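You operate a simulated robot arm through the tools that you are given. There is no shell and no other tool. Be economical: measure what you need, move in short steps, check, and stop when the job is done.

You run a simulated robot arm. Do the job below in one go: nothing can be reset, and whatever is moved stays where it is left.

TASK
Set the controls near the desk before the mixer. At the end: the speaker key is switched on; the volume knob is turned to mid; the yellow cloth from the desk before the mixer stands on top of the white photo paper; the cabinet key is turned to locked; whatever was shut is shut again. Leave all else as you found it, and nothing knocked over.
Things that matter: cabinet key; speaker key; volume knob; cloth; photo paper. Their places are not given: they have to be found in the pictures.

It is judged by the outcome, as a careful person would: the job done as asked, and still so three seconds after it is handed in. It fails if anything else is knocked over, pushed out of place, dropped, spilled or broken. Flat cloth is picked up by pressing the open fingertips on it (5 to 10 N) and closing them slowly along it; thin cloth reads only 2 to 8 mm in the jaws.

THE ROBOT
A 6-joint arm with a two-finger parallel gripper, fixed in place. Base frame: the origin is at the foot of the arm, x ahead of it, y to its left, z up; the work surface is at about z = 0.73. Readings come in m, rad, newtons and seconds.
With the tool pointing down near the work surface it reaches from about 0.26 to 0.74 m from the base axis. Its first joint turns from -1.152 to 1.152 rad. Payload 2.45 kg.
The tool frame sits at the grasp point between the pads (the TCP): z along the fingers, y along the line on which they close. The tips reach 0.024 m beyond it. The gripper opens to 0.068 m. The fingers are 0.017 m wide and 0.01 m thick; the gripper's body (0.04 by 0.07 m) begins 0.041 m behind the TCP.
Orientation is told as [roll, pitch, yaw] about the base's x, y, z axes, in that order, counted from this pose: with the fingers straight down and closing along the base's y, the tool's x points along the base's -x, its y along +y and its z along -z.

THE INTERFACE
- The arm moves only by the tool apply_moves. Its argument "plan" is a list of rows, each a list of 3 entries, a list of its own where there are three numbers: the turn, a rotation vector about the base's x, y, z in rad, then the shift along the base's x, y, z in m, then the closure, from 0 (fully open) to 1 (shut). In form: [[[wx, wy, wz], [tx, ty, tz], hand], ...]. A call has 1 to 8 rows; each row shifts and turns the commanded pose from where the row before left it. Each row takes 0.2 s and may step no farther than 0.05 m and 0.15 rad from the row before; otherwise, or with a gripper value out of range, the whole call is refused. Where a pose cannot be reached the arm comes as near as it can. A force on the tool above 40 N (or 10 N above the force at the start of the call, whichever is more), or a blocked arm, ends the call early, and 0.2 s more pass. Each finger travels about 0.108 m/s and halts on what it meets, pressing with about 31 N; the grip force reading is that of the motor and also rises with nothing between the fingers. The clock runs only during rows and for 0.2 s after the last one: add rows that do not move to give the fingers time. The reply holds the time, the measured pose of the TCP, the force on the tool along the base axes, the opening and the grip force, in the units named above and with some noise.
- Cameras (640 x 400 px; columns grow to the right, rows downward): "scene" is fixed at [0.1789, 0.446, 1.4455]; the picture's right is [-0.44, -0.90, 0.00], its down [-0.68, 0.33, -0.66] and it looks along [0.60, -0.29, -0.75] (base axes); focal length 354 px, centre (320, 200). "wrist" rides on the gripper at [0.084, 0.011, -0.075] in the tool frame; the picture's right is [-0.13, 0.99, 0.00], its down [-0.60, -0.08, -0.79] and it looks along [-0.79, -0.10, 0.61] (tool axes); focal length 251 px, centre (320, 200).
- grab_frame(camera): a new picture of that camera. No time passes.
- locate(camera, pixels): for up to 12 pixels [column, row] of the newest picture of that camera ("zoom" is the newest enlarged one), the place [x, y, z] in the base frame of the surface seen there, good to about 0.003 m. No time passes.
- enlarge(camera, box): a new picture of the part [left, top, right, bottom] of that camera's present view, enlarged. No time passes.
- finish_job(): hands the job in; it is judged then, once.

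Keep the steps short. Do not move on a guess: measure, check each grasp and each placing, and mend mistakes. In all there are 80 turns and 54 pictures (those below and enlarged ones count). Leave the gripper open and the arm clear of the work at the hand-in unless told otherwise, and finish with a single line.

The tools are called after ">>>" by a JSON object that holds its "api" and its "payload". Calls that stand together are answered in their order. apply_moves: Moves the arm, as the interface text tells. Its arguments: {"type":"object","properties":{"plan":{"type":"array","items":{"type":"array"}}},"required":["plan"]} The other tools are called the same way: grab_frame (camera) takes a picture; locate (camera, pixels) gives the place of the surface under pixels of a picture; enlarge (camera, box) takes an enlarged picture of a part of a camera's view; finish_job () hands the job in.

At the start:

```text
time: 0.0
tcp_pos: [0.4341, 0.1116, 1.0807]
tcp_rot: [0.0, -0.001, 0.0]
force: [0.9, 0.4, 0.3]
finger_gap: 0.0681
grip_force: 0.1
```

scene: 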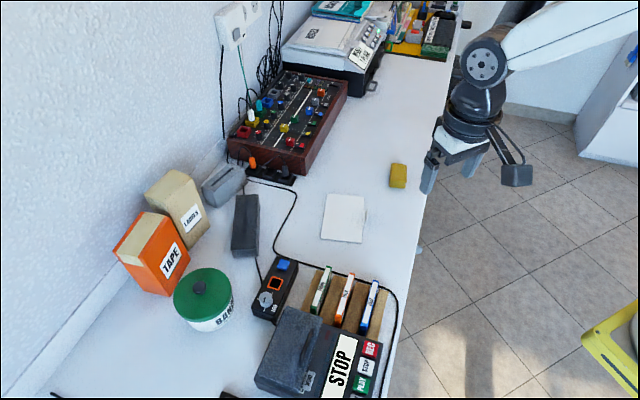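
wrist: 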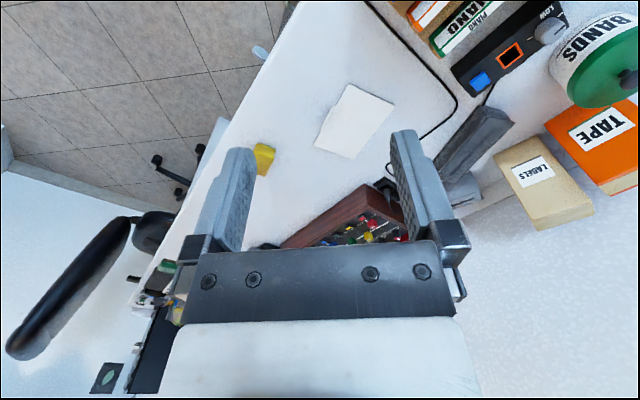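

I see the yellow cloth near (398,176), the photo paper near (343,218), a device with a knob near (272,290), and a socket strip near (262,172). I'll enlarge these to identify the controls.

>>> {"api": "enlarge", "payload": {"camera": "scene", "box": [220, 230, 420, 400]}}

>>> {"api": "enlarge", "payload": {"camera": "scene", "box": [190, 60, 350, 190]}}

>>> {"api": "enlarge", "payload": {"camera": "scene", "box": [270, 0, 480, 120]}}

```text
2.35 times, centred on (320, 315) of scene
```

zoom: 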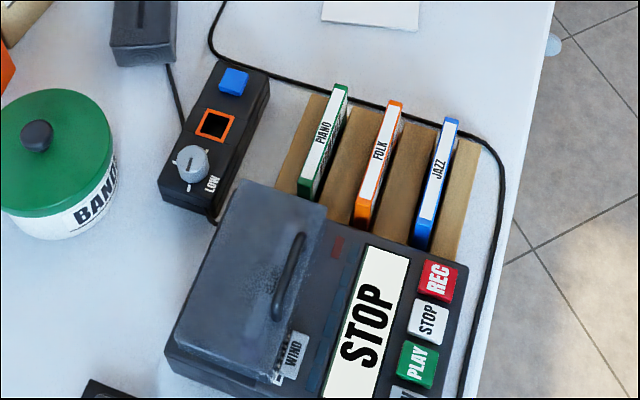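

```text
3.08 times, centred on (270, 125) of scene
```

zoom: 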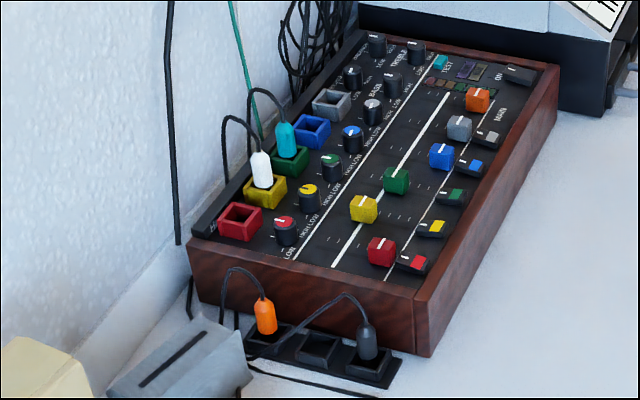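

```text
3.05 times, centred on (375, 60) of scene
```

zoom: 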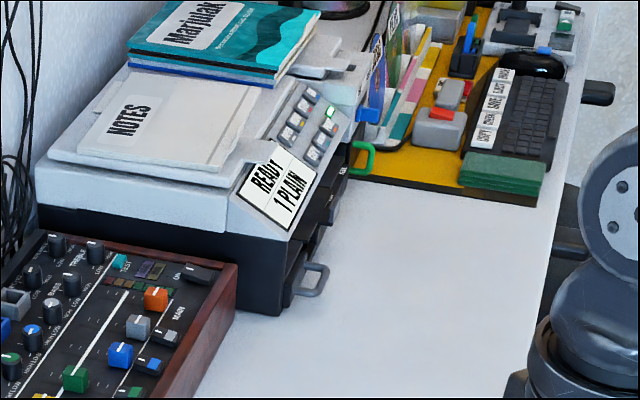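

The speaker box has a blue key, an indicator window and a knob at "LOW". No cabinet key is visible yet. I'll measure the known things first and enlarge other areas to search for a key.

>>> {"api": "locate", "payload": {"camera": "scene", "pixels": [[284, 265], [274, 284], [266, 299], [398, 176], [343, 218], [325, 196], [364, 202], [362, 242], [321, 237], [245, 225], [222, 183], [228, 396]]}}

>>> {"api": "enlarge", "payload": {"camera": "scene", "box": [480, 0, 640, 200]}}

>>> {"api": "enlarge", "payload": {"camera": "wrist", "box": [0, 180, 240, 400]}}

```text
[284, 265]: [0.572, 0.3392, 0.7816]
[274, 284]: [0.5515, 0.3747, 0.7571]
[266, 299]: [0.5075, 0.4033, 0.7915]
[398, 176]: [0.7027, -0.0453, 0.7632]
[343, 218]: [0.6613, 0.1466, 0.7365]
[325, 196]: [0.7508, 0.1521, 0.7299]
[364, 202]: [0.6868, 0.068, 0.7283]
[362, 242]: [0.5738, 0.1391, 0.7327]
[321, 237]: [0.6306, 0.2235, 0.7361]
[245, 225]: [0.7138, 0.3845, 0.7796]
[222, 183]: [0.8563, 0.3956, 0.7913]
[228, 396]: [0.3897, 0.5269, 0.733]
```

```text
2.00 times, centred on (560, 100) of scene
```

zoom: 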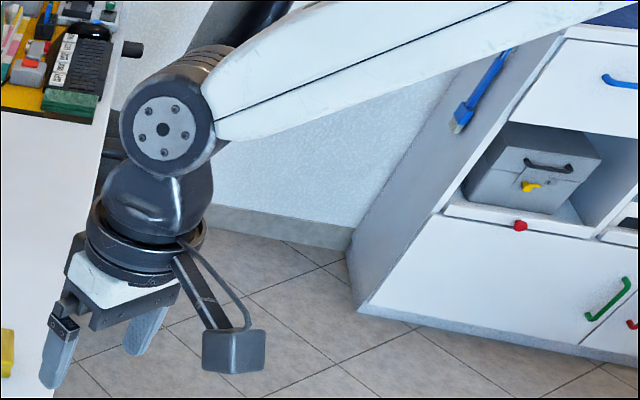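

```text
1.82 times, centred on (120, 290) of wrist
```

zoom: 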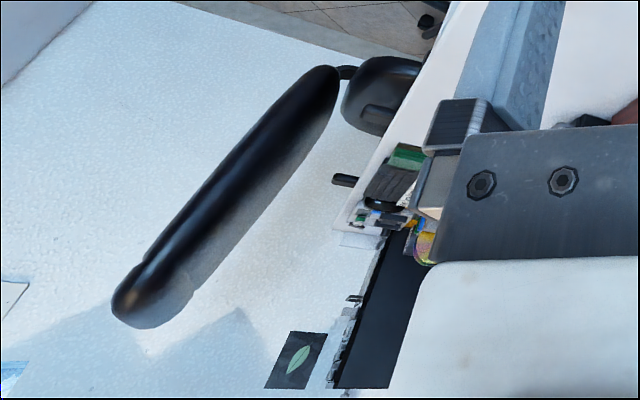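

There is a white cabinet on the right with a yellow key on a grey box, and a red knob on the cabinet. I'll measure them from the zoomed picture and look closer.

>>> {"api": "enlarge", "payload": {"camera": "scene", "box": [580, 60, 640, 180]}}

>>> {"api": "locate", "payload": {"camera": "scene", "pixels": [[625, 93], [620, 112], [615, 102], [638, 125], [605, 130], [620, 80], [600, 108], [634, 150]]}}

```text
3.33 times, centred on (610, 120) of scene
```

zoom: 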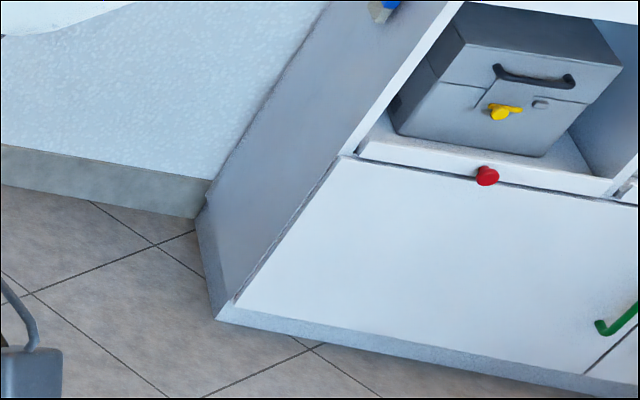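

```text
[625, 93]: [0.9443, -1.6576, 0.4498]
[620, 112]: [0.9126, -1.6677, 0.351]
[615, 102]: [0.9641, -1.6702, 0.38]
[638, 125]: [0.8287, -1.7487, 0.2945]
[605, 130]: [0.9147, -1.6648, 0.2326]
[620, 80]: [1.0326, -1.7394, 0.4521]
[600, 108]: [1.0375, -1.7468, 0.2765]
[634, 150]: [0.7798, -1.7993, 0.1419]
```

That cabinet is 1.7 m away and out of reach, so the key must be elsewhere. A black object at the bottom edge of the scene (228,396) sits near [0.39, 0.53]. I'll swing the wrist camera to the left to look there, staying high.

>>> {"api": "apply_moves", "payload": {"plan": [[[0, 0, 0.13], [-0.022, 0.033, 0], 0], [[0, 0, 0.13], [-0.022, 0.033, 0], 0], [[0, 0, 0.13], [-0.022, 0.033, 0], 0], [[0, 0, 0.13], [-0.022, 0.033, 0], 0], [[0, 0, 0.13], [-0.022, 0.033, 0], 0], [[0, 0, 0.13], [-0.022, 0.033, 0], 0]]}}

>>> {"api": "grab_frame", "payload": {"camera": "wrist"}}

>>> {"api": "grab_frame", "payload": {"camera": "scene"}}

```text
time: 1.4
tcp_pos: [0.3029, 0.3099, 1.0822]
tcp_rot: [0.001, 0.0, 0.781]
force: [-0.1, 0.1, -0.2]
finger_gap: 0.0679
grip_force: 0.0
```

```text
45 pictures are left
```

wrist: 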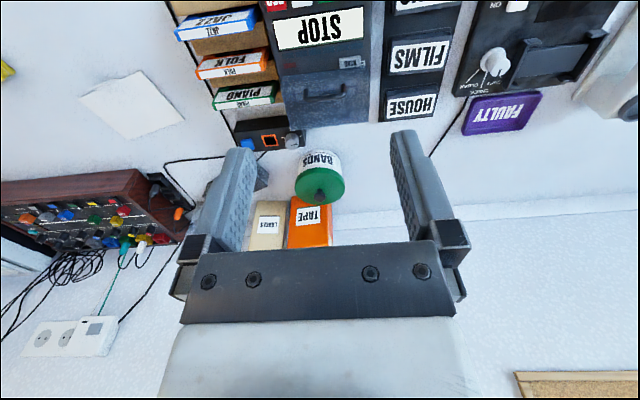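

```text
44 pictures are left
```

scene: 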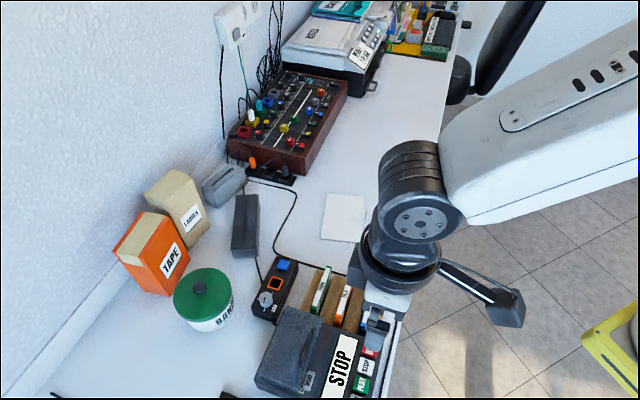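

Further left there are film/house boxes and another device with a knob. I'll enlarge these.

>>> {"api": "enlarge", "payload": {"camera": "wrist", "box": [360, 0, 640, 150]}}

>>> {"api": "enlarge", "payload": {"camera": "wrist", "box": [160, 0, 380, 150]}}

>>> {"api": "locate", "payload": {"camera": "wrist", "pixels": [[495, 60], [550, 62], [410, 105], [500, 115], [620, 90], [540, 8], [420, 5]]}}

```text
2.29 times, centred on (500, 75) of wrist
```

zoom: 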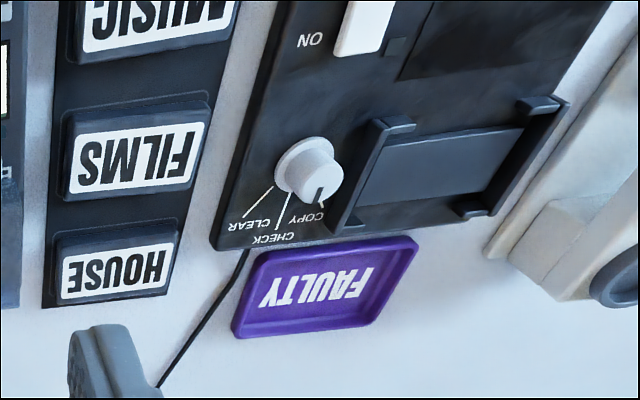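

```text
2.67 times, centred on (270, 75) of wrist
```

zoom: 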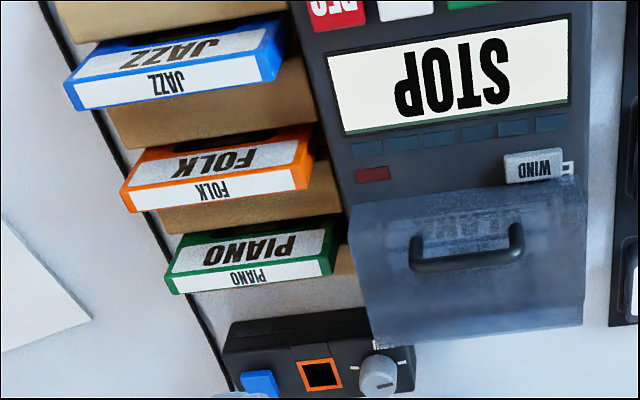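

```text
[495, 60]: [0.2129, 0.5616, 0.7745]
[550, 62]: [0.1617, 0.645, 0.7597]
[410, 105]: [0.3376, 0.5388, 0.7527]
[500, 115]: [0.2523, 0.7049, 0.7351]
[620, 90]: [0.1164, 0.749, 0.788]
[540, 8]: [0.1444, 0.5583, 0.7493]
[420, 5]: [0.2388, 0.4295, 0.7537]
```

No cabinet key there. I'll swing right to look at the mixer/printer side.

>>> {"api": "apply_moves", "payload": {"plan": [[[0, 0, -0.148], [0.012, -0.048, 0], 0], [[0, 0, -0.148], [0.012, -0.048, 0], 0], [[0, 0, -0.148], [0.012, -0.048, 0], 0], [[0, 0, -0.148], [0.012, -0.048, 0], 0], [[0, 0, -0.148], [0.012, -0.048, 0], 0], [[0, 0, -0.148], [0.012, -0.048, 0], 0], [[0, 0, -0.148], [0.008, -0.048, 0], 0], [[0, 0, -0.148], [0.008, -0.048, 0], 0]]}}

>>> {"api": "grab_frame", "payload": {"camera": "wrist"}}

```text
time: 3.2
tcp_pos: [0.3933, -0.0744, 1.0831]
tcp_rot: [0.0, 0.0, -0.404]
force: [-0.4, 0.4, -0.6]
finger_gap: 0.0681
grip_force: 0.0
```

```text
41 pictures are left
```

wrist: 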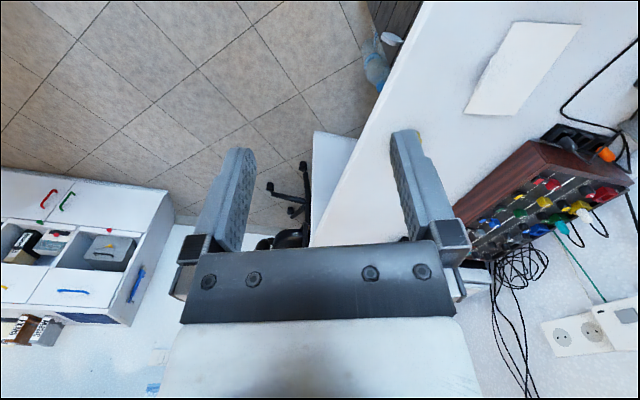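

At the desk's front edge near (385,50) there are a dark wooden panel, a white bit and a blue thing, possibly a cabinet under the desk. I'll enlarge that.

>>> {"api": "enlarge", "payload": {"camera": "wrist", "box": [330, 0, 450, 100]}}

>>> {"api": "locate", "payload": {"camera": "wrist", "pixels": [[391, 39], [375, 60], [385, 10], [400, 15], [378, 85]]}}

>>> {"api": "enlarge", "payload": {"camera": "scene", "box": [380, 200, 480, 320]}}

```text
4.00 times, centred on (390, 50) of wrist
```

zoom: 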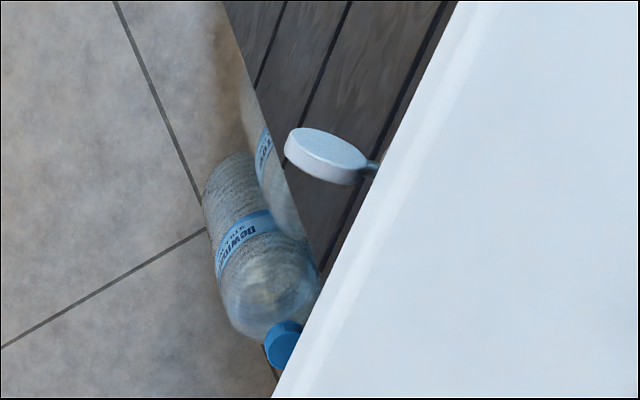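

```text
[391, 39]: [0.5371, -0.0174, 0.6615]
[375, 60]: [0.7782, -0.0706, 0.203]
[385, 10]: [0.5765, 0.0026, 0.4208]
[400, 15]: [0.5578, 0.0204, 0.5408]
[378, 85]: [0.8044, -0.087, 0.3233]
```

```text
3.33 times, centred on (430, 260) of scene
```

zoom: 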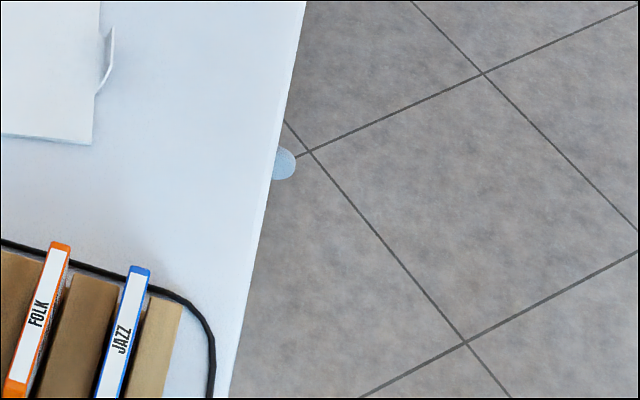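

The pale disc at about [0.537, -0.017, 0.66] on the wooden panel below the desk edge looks like a key bow: the cabinet key. I'll measure the desk edge and panel around it.

>>> {"api": "locate", "payload": {"camera": "wrist", "pixels": [[437, 10], [418, 50], [405, 78], [384, 36], [391, 37], [398, 42], [402, 42], [391, 44], [403, 8], [410, 25], [391, 60]]}}

>>> {"api": "locate", "payload": {"camera": "scene", "pixels": [[423, 220], [411, 280], [400, 320], [413, 249], [416, 249]]}}

```text
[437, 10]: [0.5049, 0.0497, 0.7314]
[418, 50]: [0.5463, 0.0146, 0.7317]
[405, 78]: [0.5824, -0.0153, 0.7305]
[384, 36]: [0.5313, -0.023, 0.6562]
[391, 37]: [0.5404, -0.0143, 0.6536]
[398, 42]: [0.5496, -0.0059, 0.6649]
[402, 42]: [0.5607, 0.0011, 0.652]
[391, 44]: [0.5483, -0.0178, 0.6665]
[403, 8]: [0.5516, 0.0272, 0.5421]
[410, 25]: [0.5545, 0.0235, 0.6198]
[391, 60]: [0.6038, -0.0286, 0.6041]
```

```text
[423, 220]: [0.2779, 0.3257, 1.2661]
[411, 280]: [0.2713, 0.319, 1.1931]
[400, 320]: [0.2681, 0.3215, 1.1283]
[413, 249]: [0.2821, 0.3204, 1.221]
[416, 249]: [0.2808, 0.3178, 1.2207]
```

The desk edge runs along (0.76,-0.65), so the key axis points inward along about (0.65, 0.76). I'll move outside the desk and yaw the wrist camera to face the panel.

>>> {"api": "apply_moves", "payload": {"plan": [[[0, 0, 0.148], [0, -0.016, -0.02], 0], [[0, 0, 0.148], [0, -0.016, -0.02], 0], [[0, 0, 0.148], [0, -0.016, -0.02], 0], [[0, 0, 0.148], [0, -0.016, -0.02], 0], [[0, 0, 0.148], [0, -0.016, -0.02], 0], [[0, 0, 0.148], [0, -0.016, -0.02], 0], [[0, 0, 0.148], [0, -0.016, -0.02], 0], [[0, 0, 0.148], [0, -0.016, -0.02], 0]]}}

>>> {"api": "grab_frame", "payload": {"camera": "wrist"}}

```text
time: 5.0
tcp_pos: [0.3879, -0.2021, 0.9207]
tcp_rot: [-0.002, -0.001, 0.782]
force: [-0.1, -1.1, 0.1]
finger_gap: 0.0682
grip_force: 0.0
```

```text
38 pictures are left
```

wrist: 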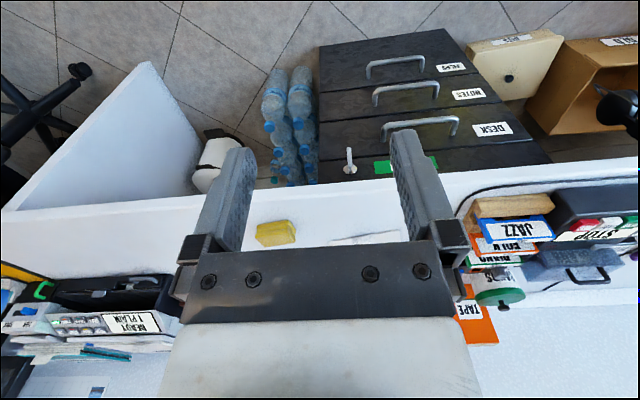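

The pedestal cabinet with drawers, its key at (350,165), and a green plate are visible. Enlarging.

>>> {"api": "enlarge", "payload": {"camera": "wrist", "box": [310, 100, 470, 200]}}

>>> {"api": "locate", "payload": {"camera": "wrist", "pixels": [[349, 150], [350, 168], [365, 160], [380, 165], [330, 160], [430, 160], [420, 130], [350, 60], [440, 60]]}}

```text
4.00 times, centred on (390, 150) of wrist
```

zoom: 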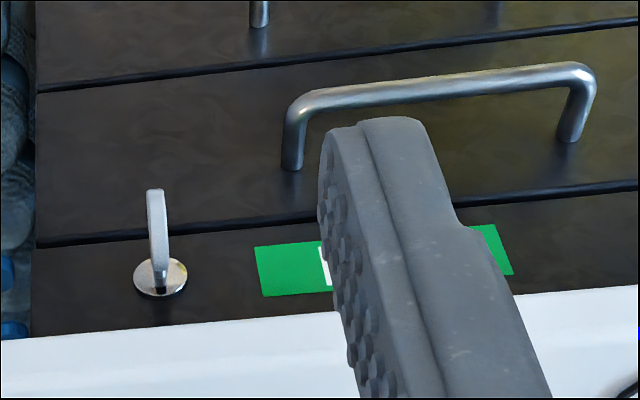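

```text
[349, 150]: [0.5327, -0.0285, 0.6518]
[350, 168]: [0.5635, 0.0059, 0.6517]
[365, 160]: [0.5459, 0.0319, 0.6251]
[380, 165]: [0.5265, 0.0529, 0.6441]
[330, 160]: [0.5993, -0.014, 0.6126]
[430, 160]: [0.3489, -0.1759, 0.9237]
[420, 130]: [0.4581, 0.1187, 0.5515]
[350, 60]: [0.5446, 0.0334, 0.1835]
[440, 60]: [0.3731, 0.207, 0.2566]
```

The key's bow now appears edge-on, so it stands vertical; a green plate is beside it, partly hidden by the finger. I'll shift along the edge, lower, and tilt to read the plate.

>>> {"api": "apply_moves", "payload": {"plan": [[[0, 0, 0.08], [-0.015, 0.0, -0.03], 0], [[0.1, -0.09, 0], [-0.015, 0.0, -0.03], 0], [[0.1, -0.09, 0], [-0.015, 0.01, -0.03], 0], [[0.1, -0.09, 0], [-0.005, 0.01, -0.03], 0]]}}

>>> {"api": "enlarge", "payload": {"camera": "wrist", "box": [160, 0, 480, 260]}}

```text
time: 6.0
tcp_pos: [0.3526, -0.1997, 0.8123]
tcp_rot: [0.006, -0.403, 0.855]
force: [0.2, 0.1, -0.4]
finger_gap: 0.0677
grip_force: 0.1
out of reach, approached as far as the arm can: row 4
```

```text
1.54 times, centred on (320, 130) of wrist
```

zoom: 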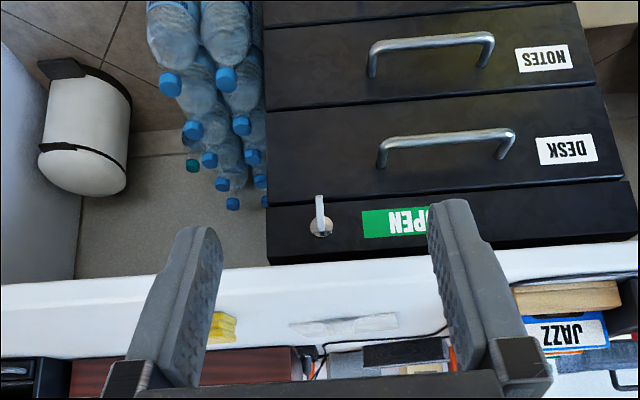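

The plate reads "OPEN", so it shows the lock state. I'll measure the key precisely from this view.

>>> {"api": "locate", "payload": {"camera": "zoom", "pixels": [[319, 200], [320, 210], [321, 220], [322, 228], [314, 230], [328, 230], [340, 200], [290, 230], [345, 230], [400, 222], [500, 200], [600, 210]]}}

>>> {"api": "enlarge", "payload": {"camera": "wrist", "box": [290, 110, 390, 170]}}

```text
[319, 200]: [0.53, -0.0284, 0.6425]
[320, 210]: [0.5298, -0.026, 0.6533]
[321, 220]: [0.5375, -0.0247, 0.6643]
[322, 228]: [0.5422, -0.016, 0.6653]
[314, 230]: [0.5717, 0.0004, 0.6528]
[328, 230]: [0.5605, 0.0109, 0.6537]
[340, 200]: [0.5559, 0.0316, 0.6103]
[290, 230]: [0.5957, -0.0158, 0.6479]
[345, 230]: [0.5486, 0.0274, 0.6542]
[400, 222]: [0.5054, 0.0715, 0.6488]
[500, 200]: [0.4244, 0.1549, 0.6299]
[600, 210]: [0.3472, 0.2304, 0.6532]
```

```text
6.40 times, centred on (340, 140) of wrist
```

zoom: 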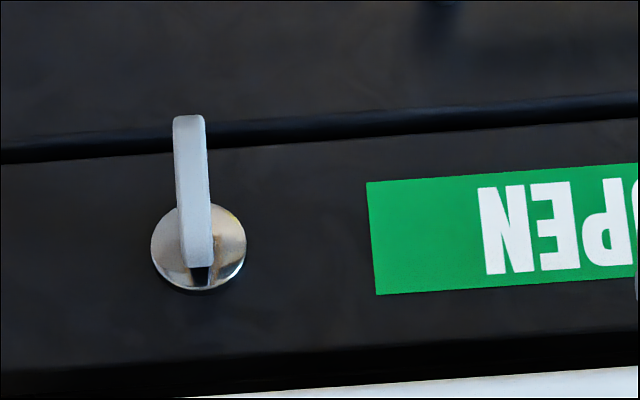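

The drawer face runs at 45°. Rosette is about [0.566, 0.006, 0.653]; the bow is vertical, centred about [0.537,-0.022,0.654], axis along (0.71,0.71,0). I'll approach with the tool tilted horizontal, in steps, and check reach.

>>> {"api": "apply_moves", "payload": {"plan": [[[0, 0, -0.068], [0.022, 0.02, -0.01], 0], [[0.099, -0.099, 0], [0.022, 0.02, -0.02], 0], [[0.099, -0.099, 0], [0.022, 0.02, -0.02], 0], [[0.099, -0.099, 0], [0.01, 0.01, -0.02], 0]]}}

```text
time: 7.0
tcp_pos: [0.4696, -0.1705, 0.7632]
tcp_rot: [-0.005, -0.824, 0.791]
force: [0.2, -0.2, 1.0]
finger_gap: 0.0682
grip_force: 0.0
out of reach, approached as far as the arm can: row 1, 2, 3, 4
```

The arm was limited close to its base; farther out should be easier. I'll continue toward the pre-grasp point (0.47,-0.09) and keep tilting.

>>> {"api": "apply_moves", "payload": {"plan": [[[0, 0, 0], [0.012, 0.012, 0], 0], [[0.099, -0.099, 0], [0.01, 0.01, -0.02], 0], [[0.099, -0.099, 0], [0.01, 0.01, -0.02], 0], [[0, 0, 0], [0, 0, 0], 0]]}}

```text
time: 8.0
tcp_pos: [0.5086, -0.1483, 0.7228]
tcp_rot: [-0.01, -1.104, 0.792]
force: [1.0, -0.5, 0.0]
finger_gap: 0.0682
grip_force: 0.0
out of reach, approached as far as the arm can: row 2, 3
```

Fully horizontal is at the edge of reach. Instead I'll grip the bow from above-front with the tool tilted about 0.5 rad in the bow's plane, then turn on a cone about the key axis. Moving to that tilt first, outside the desk.

>>> {"api": "apply_moves", "payload": {"plan": [[[-0.1, 0.1, 0], [-0.005, 0.017, 0.015], 0], [[-0.1, 0.1, 0], [-0.005, 0.017, 0.015], 0], [[-0.1, 0.1, 0], [-0.005, 0.017, 0.015], 0], [[-0.1, 0.1, 0], [-0.003, 0.015, 0.015], 0], [[0, 0, 0], [0, 0, 0], 0]]}}

>>> {"api": "grab_frame", "payload": {"camera": "wrist"}}

```text
time: 9.2
tcp_pos: [0.5024, -0.0873, 0.7854]
tcp_rot: [-0.012, -0.536, 0.795]
force: [0.2, 0.4, -0.3]
finger_gap: 0.0681
grip_force: 0.1
out of reach, approached as far as the arm can: row 1
```

```text
34 pictures are left
```

wrist: 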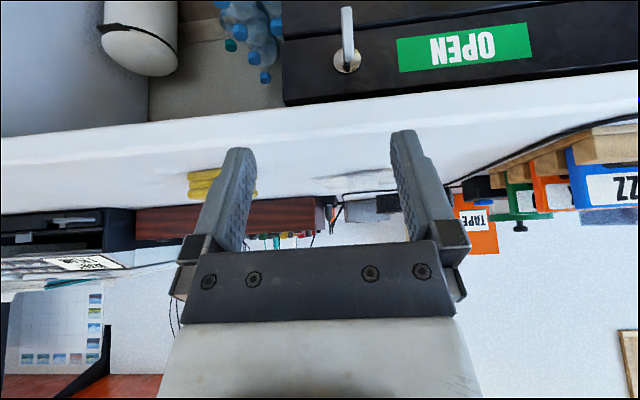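

Reachable. I'll refine the key position from this closer view.

>>> {"api": "locate", "payload": {"camera": "wrist", "pixels": [[347, 12], [347, 20], [347, 30], [347, 38], [348, 46], [338, 60], [358, 60], [300, 60], [420, 40], [560, 60], [300, 118], [500, 92]]}}

>>> {"api": "enlarge", "payload": {"camera": "wrist", "box": [310, 0, 390, 80]}}

```text
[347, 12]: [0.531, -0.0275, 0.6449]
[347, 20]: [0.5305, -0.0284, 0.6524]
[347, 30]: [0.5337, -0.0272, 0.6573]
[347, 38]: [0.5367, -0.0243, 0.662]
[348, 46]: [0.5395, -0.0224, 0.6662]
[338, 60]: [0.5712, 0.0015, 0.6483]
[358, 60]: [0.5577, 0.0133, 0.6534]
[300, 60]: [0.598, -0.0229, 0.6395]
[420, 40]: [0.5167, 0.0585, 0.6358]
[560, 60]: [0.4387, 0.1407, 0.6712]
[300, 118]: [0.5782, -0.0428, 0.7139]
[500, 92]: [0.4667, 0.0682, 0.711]
```

```text
5.00 times, centred on (350, 40) of wrist
```

zoom: 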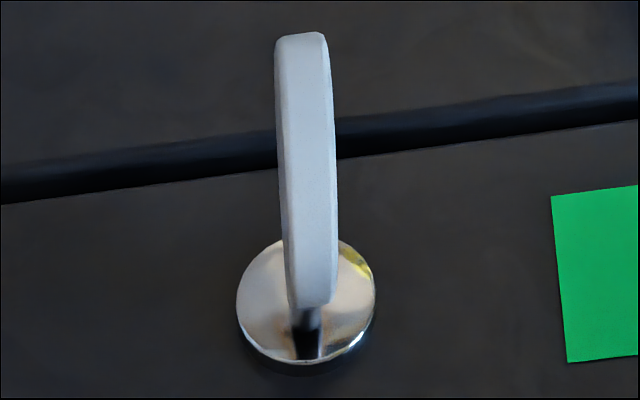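

The bow is a disc of ~14 mm radius with its outer rim at [0.5305,-0.028,0.652]; the desk overhangs ~26 mm from the drawer face. I'll go to the grip point [0.536,-0.0225,0.653] in short steps with the fingers open.

>>> {"api": "apply_moves", "payload": {"plan": [[[0, 0, 0], [0.004, 0.02, -0.036], 0], [[0, 0, 0], [0.0044, 0.019, -0.036], 0], [[0, 0, 0], [0.0126, 0.0128, -0.03], 0], [[0, 0, 0], [0.0126, 0.0128, -0.03], 0], [[0, 0, 0], [0, 0, 0], 0]]}}

>>> {"api": "grab_frame", "payload": {"camera": "wrist"}}

```text
time: 10.2
tcp_pos: [0.5456, -0.0286, 0.657]
tcp_rot: [-0.005, -0.531, 0.79]
force: [-4.5, -2.5, 0.4]
finger_gap: 0.0681
grip_force: 0.0
out of reach, approached as far as the arm can: row 2
stopped in row 5: the force on the tool passed its limit (the readings are from after the stop); the commanded pose is now the measured one
```

```text
32 pictures are left
```

wrist: 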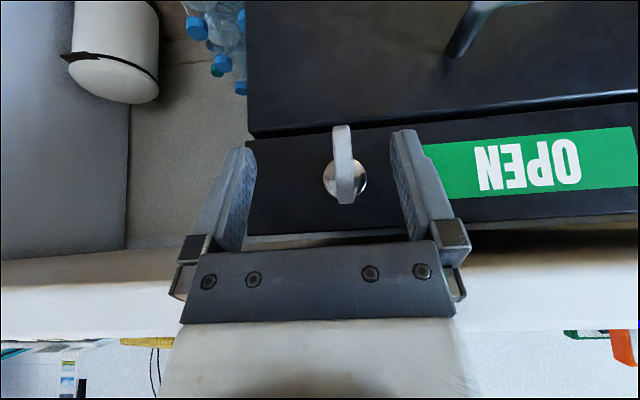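

A light contact (-4.5,-2.5 N, pushing outward) stopped the last idle row. The bow is between the fingers but not touching. I'll measure what lies near the fingertips and body.

>>> {"api": "locate", "payload": {"camera": "wrist", "pixels": [[235, 150], [403, 132], [340, 128], [345, 200], [328, 180], [362, 178], [500, 270], [150, 330], [500, 325], [470, 30], [300, 225], [360, 368]]}}

>>> {"api": "grab_frame", "payload": {"camera": "scene"}}

```text
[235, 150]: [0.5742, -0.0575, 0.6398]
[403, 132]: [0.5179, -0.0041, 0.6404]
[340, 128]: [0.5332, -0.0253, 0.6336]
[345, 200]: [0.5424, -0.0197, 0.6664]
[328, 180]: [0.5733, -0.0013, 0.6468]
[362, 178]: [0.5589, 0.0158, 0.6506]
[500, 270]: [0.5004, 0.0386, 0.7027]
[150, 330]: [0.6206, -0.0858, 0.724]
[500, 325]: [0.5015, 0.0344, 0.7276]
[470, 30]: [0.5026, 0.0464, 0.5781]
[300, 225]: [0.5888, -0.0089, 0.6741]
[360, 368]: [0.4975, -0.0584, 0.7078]
```

```text
31 pictures are left
```

scene: 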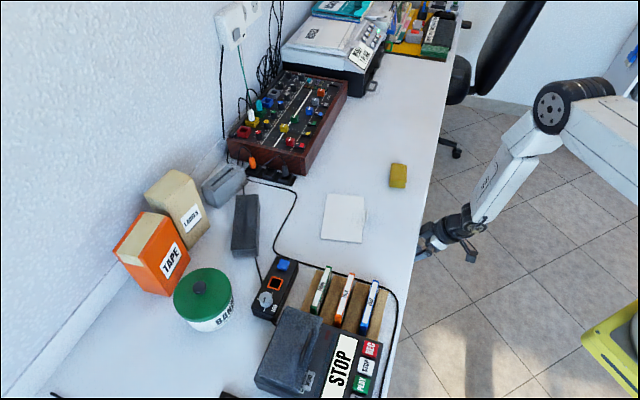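

Let me look closely at the gripper versus the desk edge.

>>> {"api": "enlarge", "payload": {"camera": "scene", "box": [390, 180, 500, 280]}}

>>> {"api": "apply_moves", "payload": {"plan": [[[0, 0, 0], [-0.003, -0.003, 0], 0], [[0, 0, 0], [0, 0, 0], 0]]}}

```text
4.00 times, centred on (445, 230) of scene
```

zoom: 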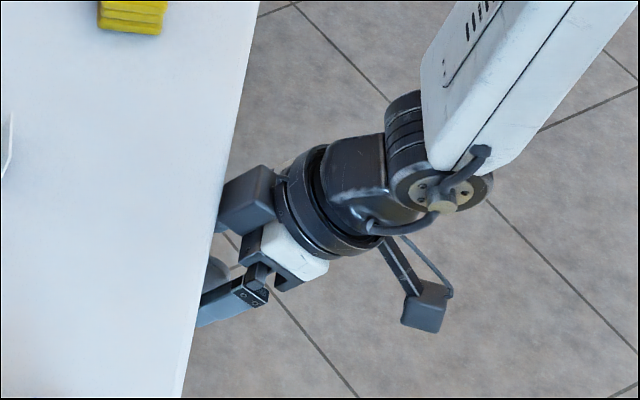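

```text
time: 10.8
tcp_pos: [0.5424, -0.0321, 0.6576]
tcp_rot: [-0.008, -0.535, 0.789]
force: [-0.3, 0.4, 0.1]
finger_gap: 0.068
grip_force: 0.1
```

A grey block on the flange touched the desk edge; backing off 3 mm cleared it (force now ~0). The pads still overlap the bow by ~13 mm here. The bow lies ~10 mm left of the TCP, so I'll shift left along the edge, then close gradually.

>>> {"api": "apply_moves", "payload": {"plan": [[[0, 0, 0], [-0.0038, 0.003, 0], 0], [[0, 0, 0], [-0.0038, 0.003, 0], 0], [[0, 0, 0], [0, 0, 0], 0]]}}

>>> {"api": "grab_frame", "payload": {"camera": "wrist"}}

```text
time: 11.6
tcp_pos: [0.535, -0.0272, 0.6578]
tcp_rot: [-0.004, -0.533, 0.787]
force: [0.4, -0.6, 0.0]
finger_gap: 0.0679
grip_force: 0.1
```

```text
29 pictures are left
```

wrist: 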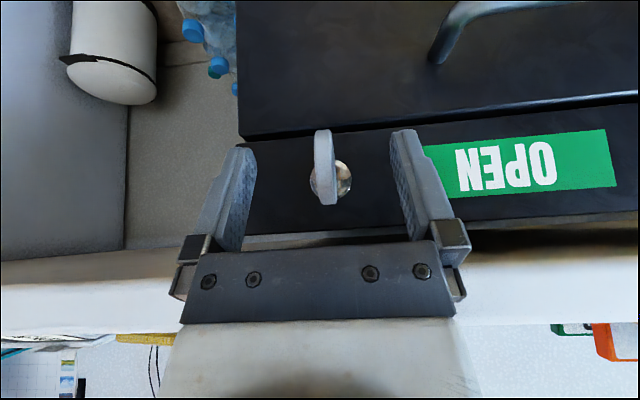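

The bow is centred between the fingers. Closing on it.

>>> {"api": "apply_moves", "payload": {"plan": [[[0, 0, 0], [0, 0, 0], 0.4], [[0, 0, 0], [0, 0, 0], 0.75], [[0, 0, 0], [0, 0, 0], 1], [[0, 0, 0], [0, 0, 0], 1]]}}

```text
time: 12.6
tcp_pos: [0.5338, -0.0252, 0.6578]
tcp_rot: [-0.001, -0.532, 0.789]
force: [-11.8, 15.9, 6.6]
finger_gap: 0.008
grip_force: 30.4
```

Gripped: gap 8 mm, 30 N. I'll relieve the small side load and turn clockwise (seen from the front) in small steps, arcing about the key axis ~5 mm below the TCP, watching the force.

>>> {"api": "apply_moves", "payload": {"plan": [[[0, 0, 0], [-0.0008, 0.001, 0.0005], 1], [[0.085, 0.085, 0], [0.0005, -0.0005, -0.0001], 1], [[0.085, 0.085, 0], [0.0005, -0.0005, -0.0001], 1], [[0, 0, 0], [0, 0, 0], 1]]}}

>>> {"api": "grab_frame", "payload": {"camera": "wrist"}}

```text
time: 13.6
tcp_pos: [0.5361, -0.0256, 0.6576]
tcp_rot: [0.271, -0.518, 0.648]
force: [-4.8, 2.9, -11.7]
finger_gap: 0.0078
grip_force: 30.0
```

```text
28 pictures are left
```

wrist: 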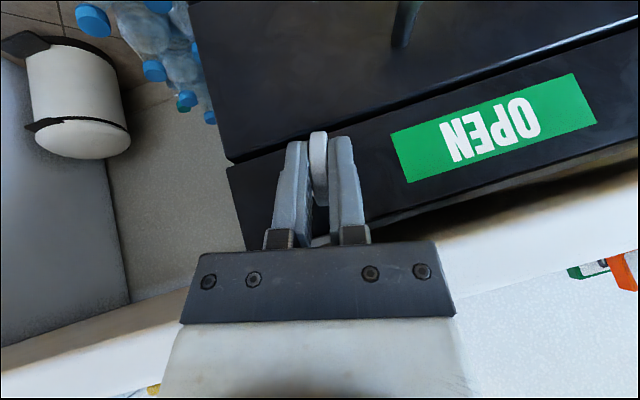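

The key turns with the gripper and the load is low (-12 N in z). Continuing with slightly more downward arc.

>>> {"api": "apply_moves", "payload": {"plan": [[[0.085, 0.085, 0], [0.0004, -0.0004, -0.0006], 1], [[0.085, 0.085, 0], [0.0004, -0.0004, -0.0006], 1], [[0.085, 0.085, 0], [0.0004, -0.0004, -0.0006], 1], [[0.085, 0.085, 0], [0.0004, -0.0004, -0.0006], 1], [[0, 0, 0], [0, 0, 0], 1]]}}

>>> {"api": "grab_frame", "payload": {"camera": "wrist"}}

```text
time: 14.8
tcp_pos: [0.5377, -0.0298, 0.6554]
tcp_rot: [0.783, -0.395, 0.414]
force: [-1.2, -29.2, -15.2]
finger_gap: 0.008
grip_force: 30.0
```

```text
27 pictures are left
```

wrist: 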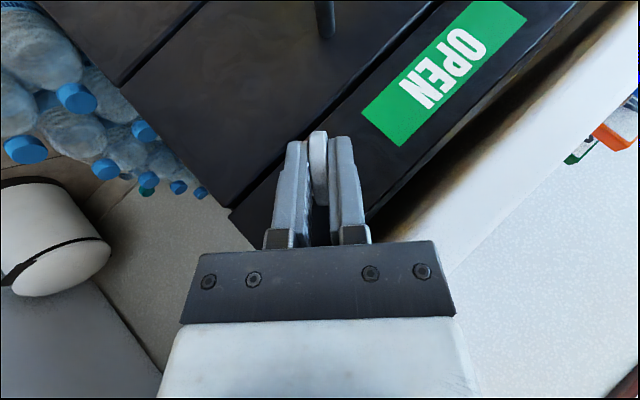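

The load grew to ~33 N (outward, right). I'll check from the scene whether the flange block touches the desk.

>>> {"api": "enlarge", "payload": {"camera": "scene", "box": [390, 180, 500, 280]}}

```text
4.00 times, centred on (445, 230) of scene
```

zoom: 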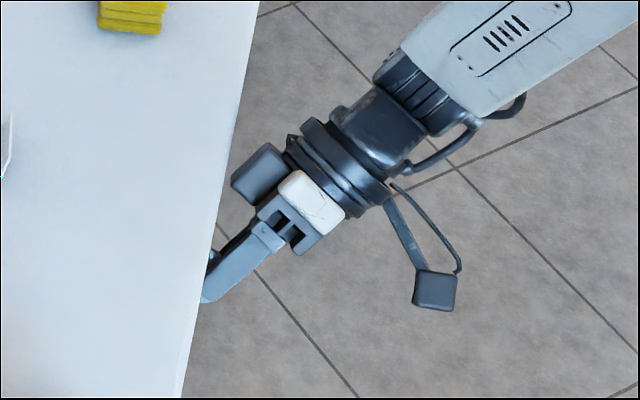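

I'll yield a little in the force direction and see what it reads.

>>> {"api": "apply_moves", "payload": {"plan": [[[0, 0, 0], [0, -0.0015, -0.0005], 1], [[0, 0, 0], [0, -0.0015, -0.0005], 1], [[0, 0, 0], [0, 0, 0], 1]]}}

```text
time: 15.6
tcp_pos: [0.5386, -0.028, 0.657]
tcp_rot: [0.789, -0.396, 0.415]
force: [13.0, 2.2, -7.1]
finger_gap: 0.0078
grip_force: 30.2
```

Load dropped to ~15 N. Continuing the turn with a compensated arc.

>>> {"api": "apply_moves", "payload": {"plan": [[[0.085, 0.085, 0], [0.0005, -0.0008, -0.0007], 1], [[0.085, 0.085, 0], [0.0005, -0.0008, -0.0007], 1], [[0.085, 0.085, 0], [0.0005, -0.0008, -0.0007], 1], [[0, 0, 0], [0, 0, 0], 1]]}}

>>> {"api": "grab_frame", "payload": {"camera": "wrist"}}

```text
time: 16.6
tcp_pos: [0.5357, -0.0315, 0.651]
tcp_rot: [1.141, -0.237, 0.306]
force: [-8.0, 12.1, 3.2]
finger_gap: 0.008
grip_force: 30.2
```

```text
25 pictures are left
```

wrist: 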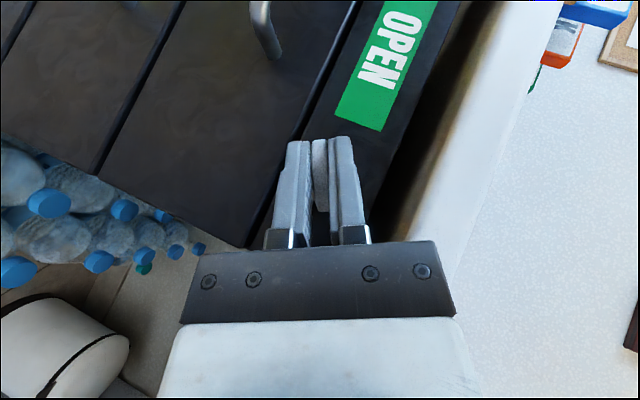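

Still OPEN at ~1.1 rad, load small. Continuing to ~1.57 rad.

>>> {"api": "apply_moves", "payload": {"plan": [[[0.085, 0.085, 0], [-0.0001, 0.0001, -0.0006], 1], [[0.085, 0.085, 0], [-0.0001, 0.0001, -0.0006], 1], [[0.085, 0.085, 0], [0.0, 0.0, -0.0006], 1], [[0.085, 0.085, 0], [0.0, 0.0, -0.0006], 1], [[0, 0, 0], [0, 0, 0], 1]]}}

>>> {"api": "grab_frame", "payload": {"camera": "wrist"}}

```text
time: 17.0
tcp_pos: [0.5346, -0.0327, 0.6516]
tcp_rot: [1.157, -0.22, 0.289]
force: [10.3, -0.8, -15.4]
finger_gap: 0.0079
grip_force: 29.7
out of reach, approached as far as the arm can: row 1
stopped in row 1: the force on the tool passed its limit (the readings are from after the stop); the commanded pose is now the measured one
```

```text
24 pictures are left
```

wrist: 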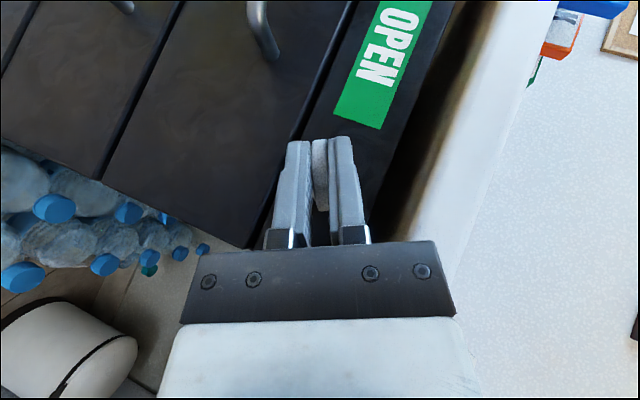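

At ~1.1 rad the arm reaches a limit. The bow is about 65° round, no stop felt. I'll open moderately, back straight out along the fingers, and then complete the turn by pressing the bow's right side down from above-front.

>>> {"api": "apply_moves", "payload": {"plan": [[[0, 0, 0], [0, 0, 0], 0.6], [[0, 0, 0], [0, 0, 0], 0.5], [[0, 0, 0], [0.003, -0.015, 0.004], 0.5], [[0, 0, 0], [0.007, -0.03, 0.01], 0.5], [[0, 0, 0], [0.007, -0.035, 0.012], 0.5], [[0, 0, 0], [0, 0, 0], 0.5]]}}

>>> {"api": "grab_frame", "payload": {"camera": "wrist"}}

```text
time: 18.4
tcp_pos: [0.5326, -0.1051, 0.6915]
tcp_rot: [1.163, -0.217, 0.29]
force: [0.0, 0.2, -0.6]
finger_gap: 0.0337
grip_force: 0.0
out of reach, approached as far as the arm can: row 4, 5
```

```text
23 pictures are left
```

wrist: 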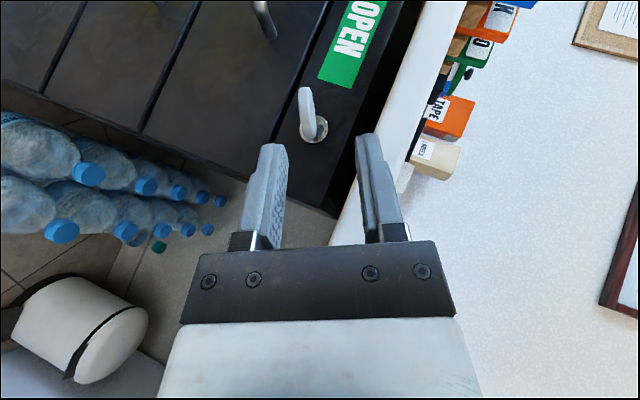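

The key stayed put. I'll rotate the tool back to the upright-tilted pose clear of the desk and close the fingers.

>>> {"api": "apply_moves", "payload": {"plan": [[[-0.1022, -0.1028, 0], [0, 0, 0.006], 0.5], [[-0.1022, -0.1028, 0], [0, 0, 0.006], 0.5], [[-0.1022, -0.1028, 0], [0, 0, 0.006], 0.5], [[-0.1022, -0.1028, 0], [0, 0, 0.006], 0.7], [[-0.1022, -0.1028, 0], [0, 0, 0.006], 1], [[-0.1022, -0.1028, 0], [0, 0, 0.006], 1], [[-0.1022, -0.1028, 0], [0, 0, 0.006], 1], [[-0.1022, -0.1028, 0], [0, 0, 0.006], 1]]}}

>>> {"api": "grab_frame", "payload": {"camera": "wrist"}}

```text
time: 20.2
tcp_pos: [0.6689, -0.1835, 0.6338]
tcp_rot: [-0.061, -0.542, 0.804]
force: [0.1, -0.8, 0.8]
finger_gap: 0.0001
grip_force: 23.6
out of reach, approached as far as the arm can: row 1, 2, 3, 4, 5, 6, 7, 8
```

```text
22 pictures are left
```

wrist: 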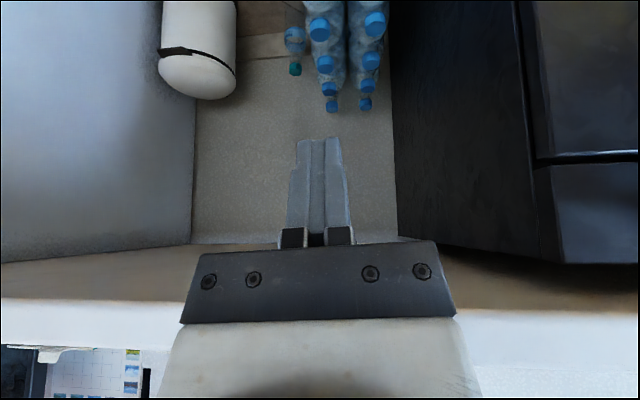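

The arm drifted to [0.669,-0.184,0.634] while stuck at a reach limit, without contact. I'll first raise it away from the desk edge, checking it follows.

>>> {"api": "apply_moves", "payload": {"plan": [[[0, 0, 0], [-0.01, -0.01, 0.02], 1], [[0, 0, 0], [-0.01, -0.01, 0.03], 1], [[0, 0, 0], [-0.01, 0, 0.03], 1], [[0, 0, 0], [-0.015, 0.01, 0.03], 1]]}}

```text
time: 21.2
tcp_pos: [0.688, -0.2321, 0.7015]
tcp_rot: [-0.058, -0.541, 0.804]
force: [-0.9, 0.2, -0.5]
finger_gap: 0.0003
grip_force: 23.7
out of reach, approached as far as the arm can: row 1, 2, 3, 4
```

Still limited, so I'll first bring the tool back to straight down and reduce yaw, which is an easy pose, while rising.

>>> {"api": "apply_moves", "payload": {"plan": [[[-0.1, 0.1, 0], [0, 0, 0.02], 1], [[-0.1, 0.1, 0], [0, 0, 0.02], 1], [[-0.1, 0.1, 0], [0, 0, 0.02], 1], [[-0.09, 0.09, 0], [0, 0, 0.02], 1], [[0, 0, -0.14], [0, 0, 0.03], 1], [[0, 0, -0.14], [0, 0, 0.03], 1], [[0, 0, -0.14], [0, 0, 0.03], 1], [[0, 0, -0.14], [0, 0, 0.03], 1]]}}

```text
time: 23.0
tcp_pos: [0.7199, -0.2469, 0.8902]
tcp_rot: [-0.048, 0.011, 0.238]
force: [-0.3, 0.0, -0.7]
finger_gap: 0.0
grip_force: 23.1
out of reach, approached as far as the arm can: row 1, 3, 5, 6, 7, 8
```

>>> {"api": "apply_moves", "payload": {"plan": [[[0, 0, 0], [-0.043, 0.02, 0.01], 1], [[0, 0, 0], [-0.043, 0.02, 0.01], 1], [[0, 0, 0], [-0.043, 0.02, 0.01], 1], [[0, 0, 0], [-0.043, 0.02, 0.01], 1], [[0, 0, 0], [-0.043, 0.02, 0.01], 1], [[0, 0, 0], [0, 0, 0], 1]]}}

```text
time: 24.4
tcp_pos: [0.5522, -0.1669, 0.9297]
tcp_rot: [-0.053, 0.006, 0.241]
force: [-2.2, 0.7, -1.1]
finger_gap: 0.0001
grip_force: 23.8
out of reach, approached as far as the arm can: row 1, 2
```

Free again. Now back to the known-good tilted approach pose near (0.50,-0.09), fingers closed.

>>> {"api": "apply_moves", "payload": {"plan": [[[0.05, 0.013, 0], [-0.01, 0.019, 0], 1], [[0, 0, 0.1375], [-0.012, 0.02, -0.01], 1], [[0, 0, 0.1375], [-0.012, 0.02, -0.01], 1], [[0, 0, 0.1375], [-0.01, 0.015, -0.01], 1], [[0, 0, 0.1375], [-0.006, 0.006, -0.01], 1], [[0, 0, 0], [0, 0, 0], 1]]}}

```text
time: 25.8
tcp_pos: [0.4992, -0.0847, 0.8898]
tcp_rot: [0.002, 0.013, 0.793]
force: [-0.3, -0.3, 0.5]
finger_gap: 0.0
grip_force: 23.6
```

>>> {"api": "apply_moves", "payload": {"plan": [[[0.096, -0.098, 0], [0.003, 0.003, -0.02], 1], [[0.096, -0.098, 0], [0.003, 0.003, -0.02], 1], [[0.096, -0.098, 0], [0.003, 0.003, -0.02], 1], [[0.096, -0.098, 0], [0.003, 0.003, -0.02], 1], [[0, 0, 0], [0.005, 0, -0.01], 1], [[0, 0, 0], [0, 0, 0], 1]]}}

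>>> {"api": "grab_frame", "payload": {"camera": "wrist"}}

```text
time: 27.2
tcp_pos: [0.5143, -0.0728, 0.8002]
tcp_rot: [-0.008, -0.535, 0.794]
force: [0.0, -0.5, 0.2]
finger_gap: 0.0
grip_force: 23.7
```

```text
21 pictures are left
```

wrist: 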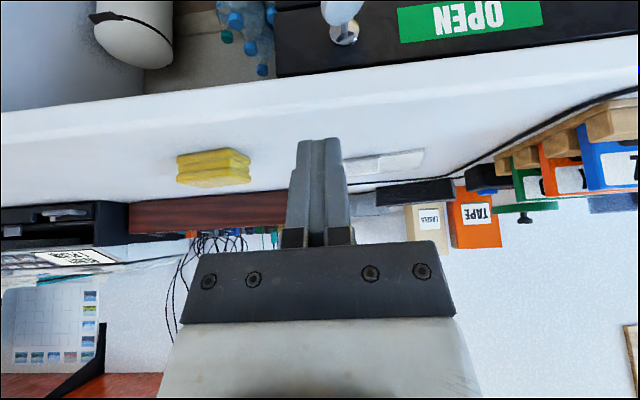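

The key keeps its turned position at (343,12). Measuring it again before pressing.

>>> {"api": "locate", "payload": {"camera": "wrist", "pixels": [[326, 10], [332, 12], [340, 12], [350, 12], [358, 8], [343, 22], [336, 35], [356, 35]]}}

>>> {"api": "enlarge", "payload": {"camera": "wrist", "box": [300, 0, 400, 60]}}

```text
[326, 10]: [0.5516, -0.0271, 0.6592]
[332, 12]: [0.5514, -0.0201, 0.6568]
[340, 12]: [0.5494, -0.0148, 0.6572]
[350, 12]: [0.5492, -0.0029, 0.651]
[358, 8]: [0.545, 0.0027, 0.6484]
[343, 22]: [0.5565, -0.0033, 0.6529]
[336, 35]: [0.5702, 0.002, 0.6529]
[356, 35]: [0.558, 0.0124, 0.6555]
```

```text
6.40 times, centred on (350, 30) of wrist
```

zoom: 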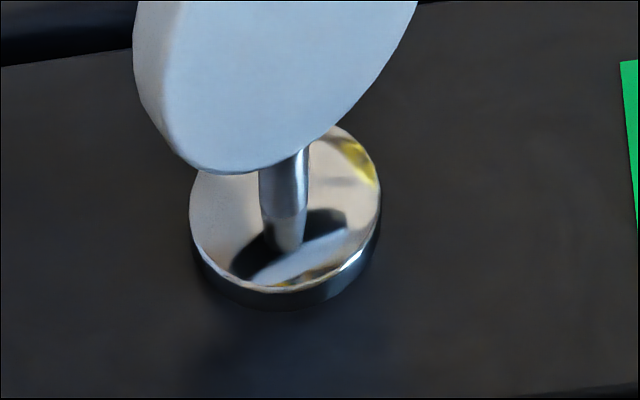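

The bow's right rim is ~11 mm higher than the left: ~23° remain. I'll descend with the closed tips to just above the right rim.

>>> {"api": "apply_moves", "payload": {"plan": [[[0, 0, 0], [0.0104, 0.0113, -0.0332], 1], [[0, 0, 0], [0.0104, 0.0113, -0.0332], 1], [[0, 0, 0], [0.0103, 0.0114, -0.0332], 1], [[0, 0, 0], [0, 0, 0], 1]]}}

>>> {"api": "grab_frame", "payload": {"camera": "wrist"}}

```text
time: 28.2
tcp_pos: [0.545, -0.044, 0.7012]
tcp_rot: [-0.006, -0.539, 0.795]
force: [0.1, 0.5, -0.2]
finger_gap: 0.0
grip_force: 23.5
```

```text
19 pictures are left
```

wrist: 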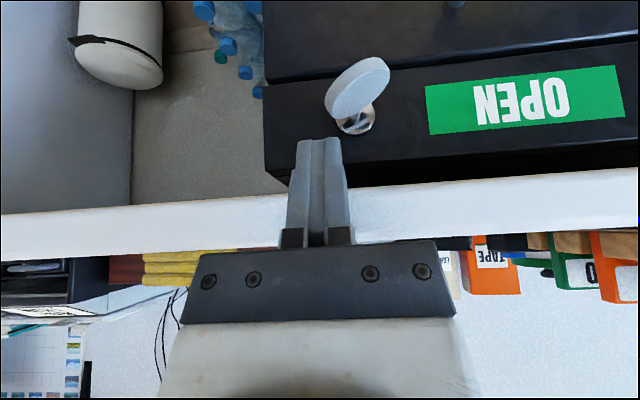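

Tips are just above the right rim. I'll press straight down in small steps, watching the force.

>>> {"api": "apply_moves", "payload": {"plan": [[[0, 0, 0], [-0.001, 0.003, -0.006], 1], [[0, 0, 0], [0, 0, -0.006], 1], [[0, 0, 0], [0, 0, -0.005], 1], [[0, 0, 0], [0, 0, -0.004], 1], [[0, 0, 0], [0, 0, 0], 1]]}}

>>> {"api": "grab_frame", "payload": {"camera": "wrist"}}

```text
time: 29.4
tcp_pos: [0.5461, -0.0383, 0.6819]
tcp_rot: [-0.012, -0.535, 0.793]
force: [0.6, -9.5, 7.7]
finger_gap: 0.0
grip_force: 23.6
```

```text
18 pictures are left
```

wrist: 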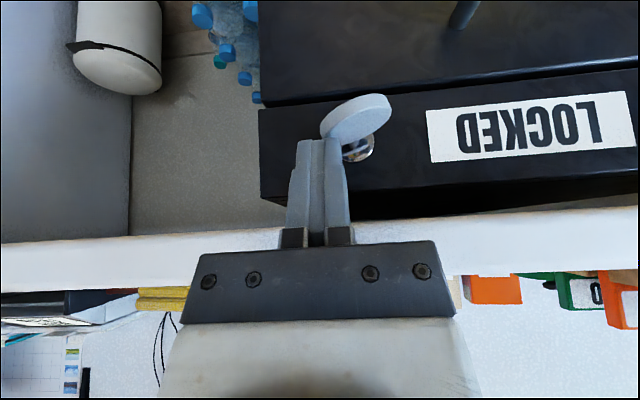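

The plate now reads "LOCKED". I'll press 3 mm more for margin, then retreat up and outward.

>>> {"api": "apply_moves", "payload": {"plan": [[[0, 0, 0], [0, -0.001, -0.002], 1], [[0, 0, 0], [0, 0, -0.002], 1], [[0, 0, 0], [-0.003, -0.003, 0.01], 1], [[0, 0, 0], [-0.01, -0.011, 0.033], 1], [[0, 0, 0], [-0.01, -0.011, 0.033], 1], [[0, 0, 0], [-0.01, -0.01, 0.033], 1], [[0, 0, 0], [0, 0, 0.02], 1]]}}

>>> {"api": "enlarge", "payload": {"camera": "wrist", "box": [260, 0, 640, 120]}}

```text
time: 31.0
tcp_pos: [0.5086, -0.0707, 0.8066]
tcp_rot: [-0.007, -0.536, 0.793]
force: [-0.1, 0.5, -0.4]
finger_gap: 0.0
grip_force: 23.4
```

```text
1.68 times, centred on (450, 60) of wrist
```

zoom: 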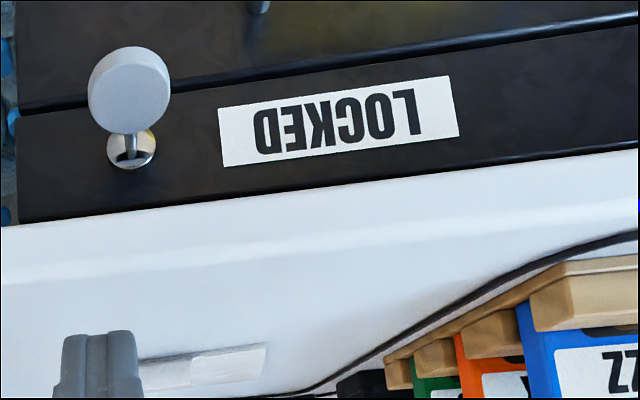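

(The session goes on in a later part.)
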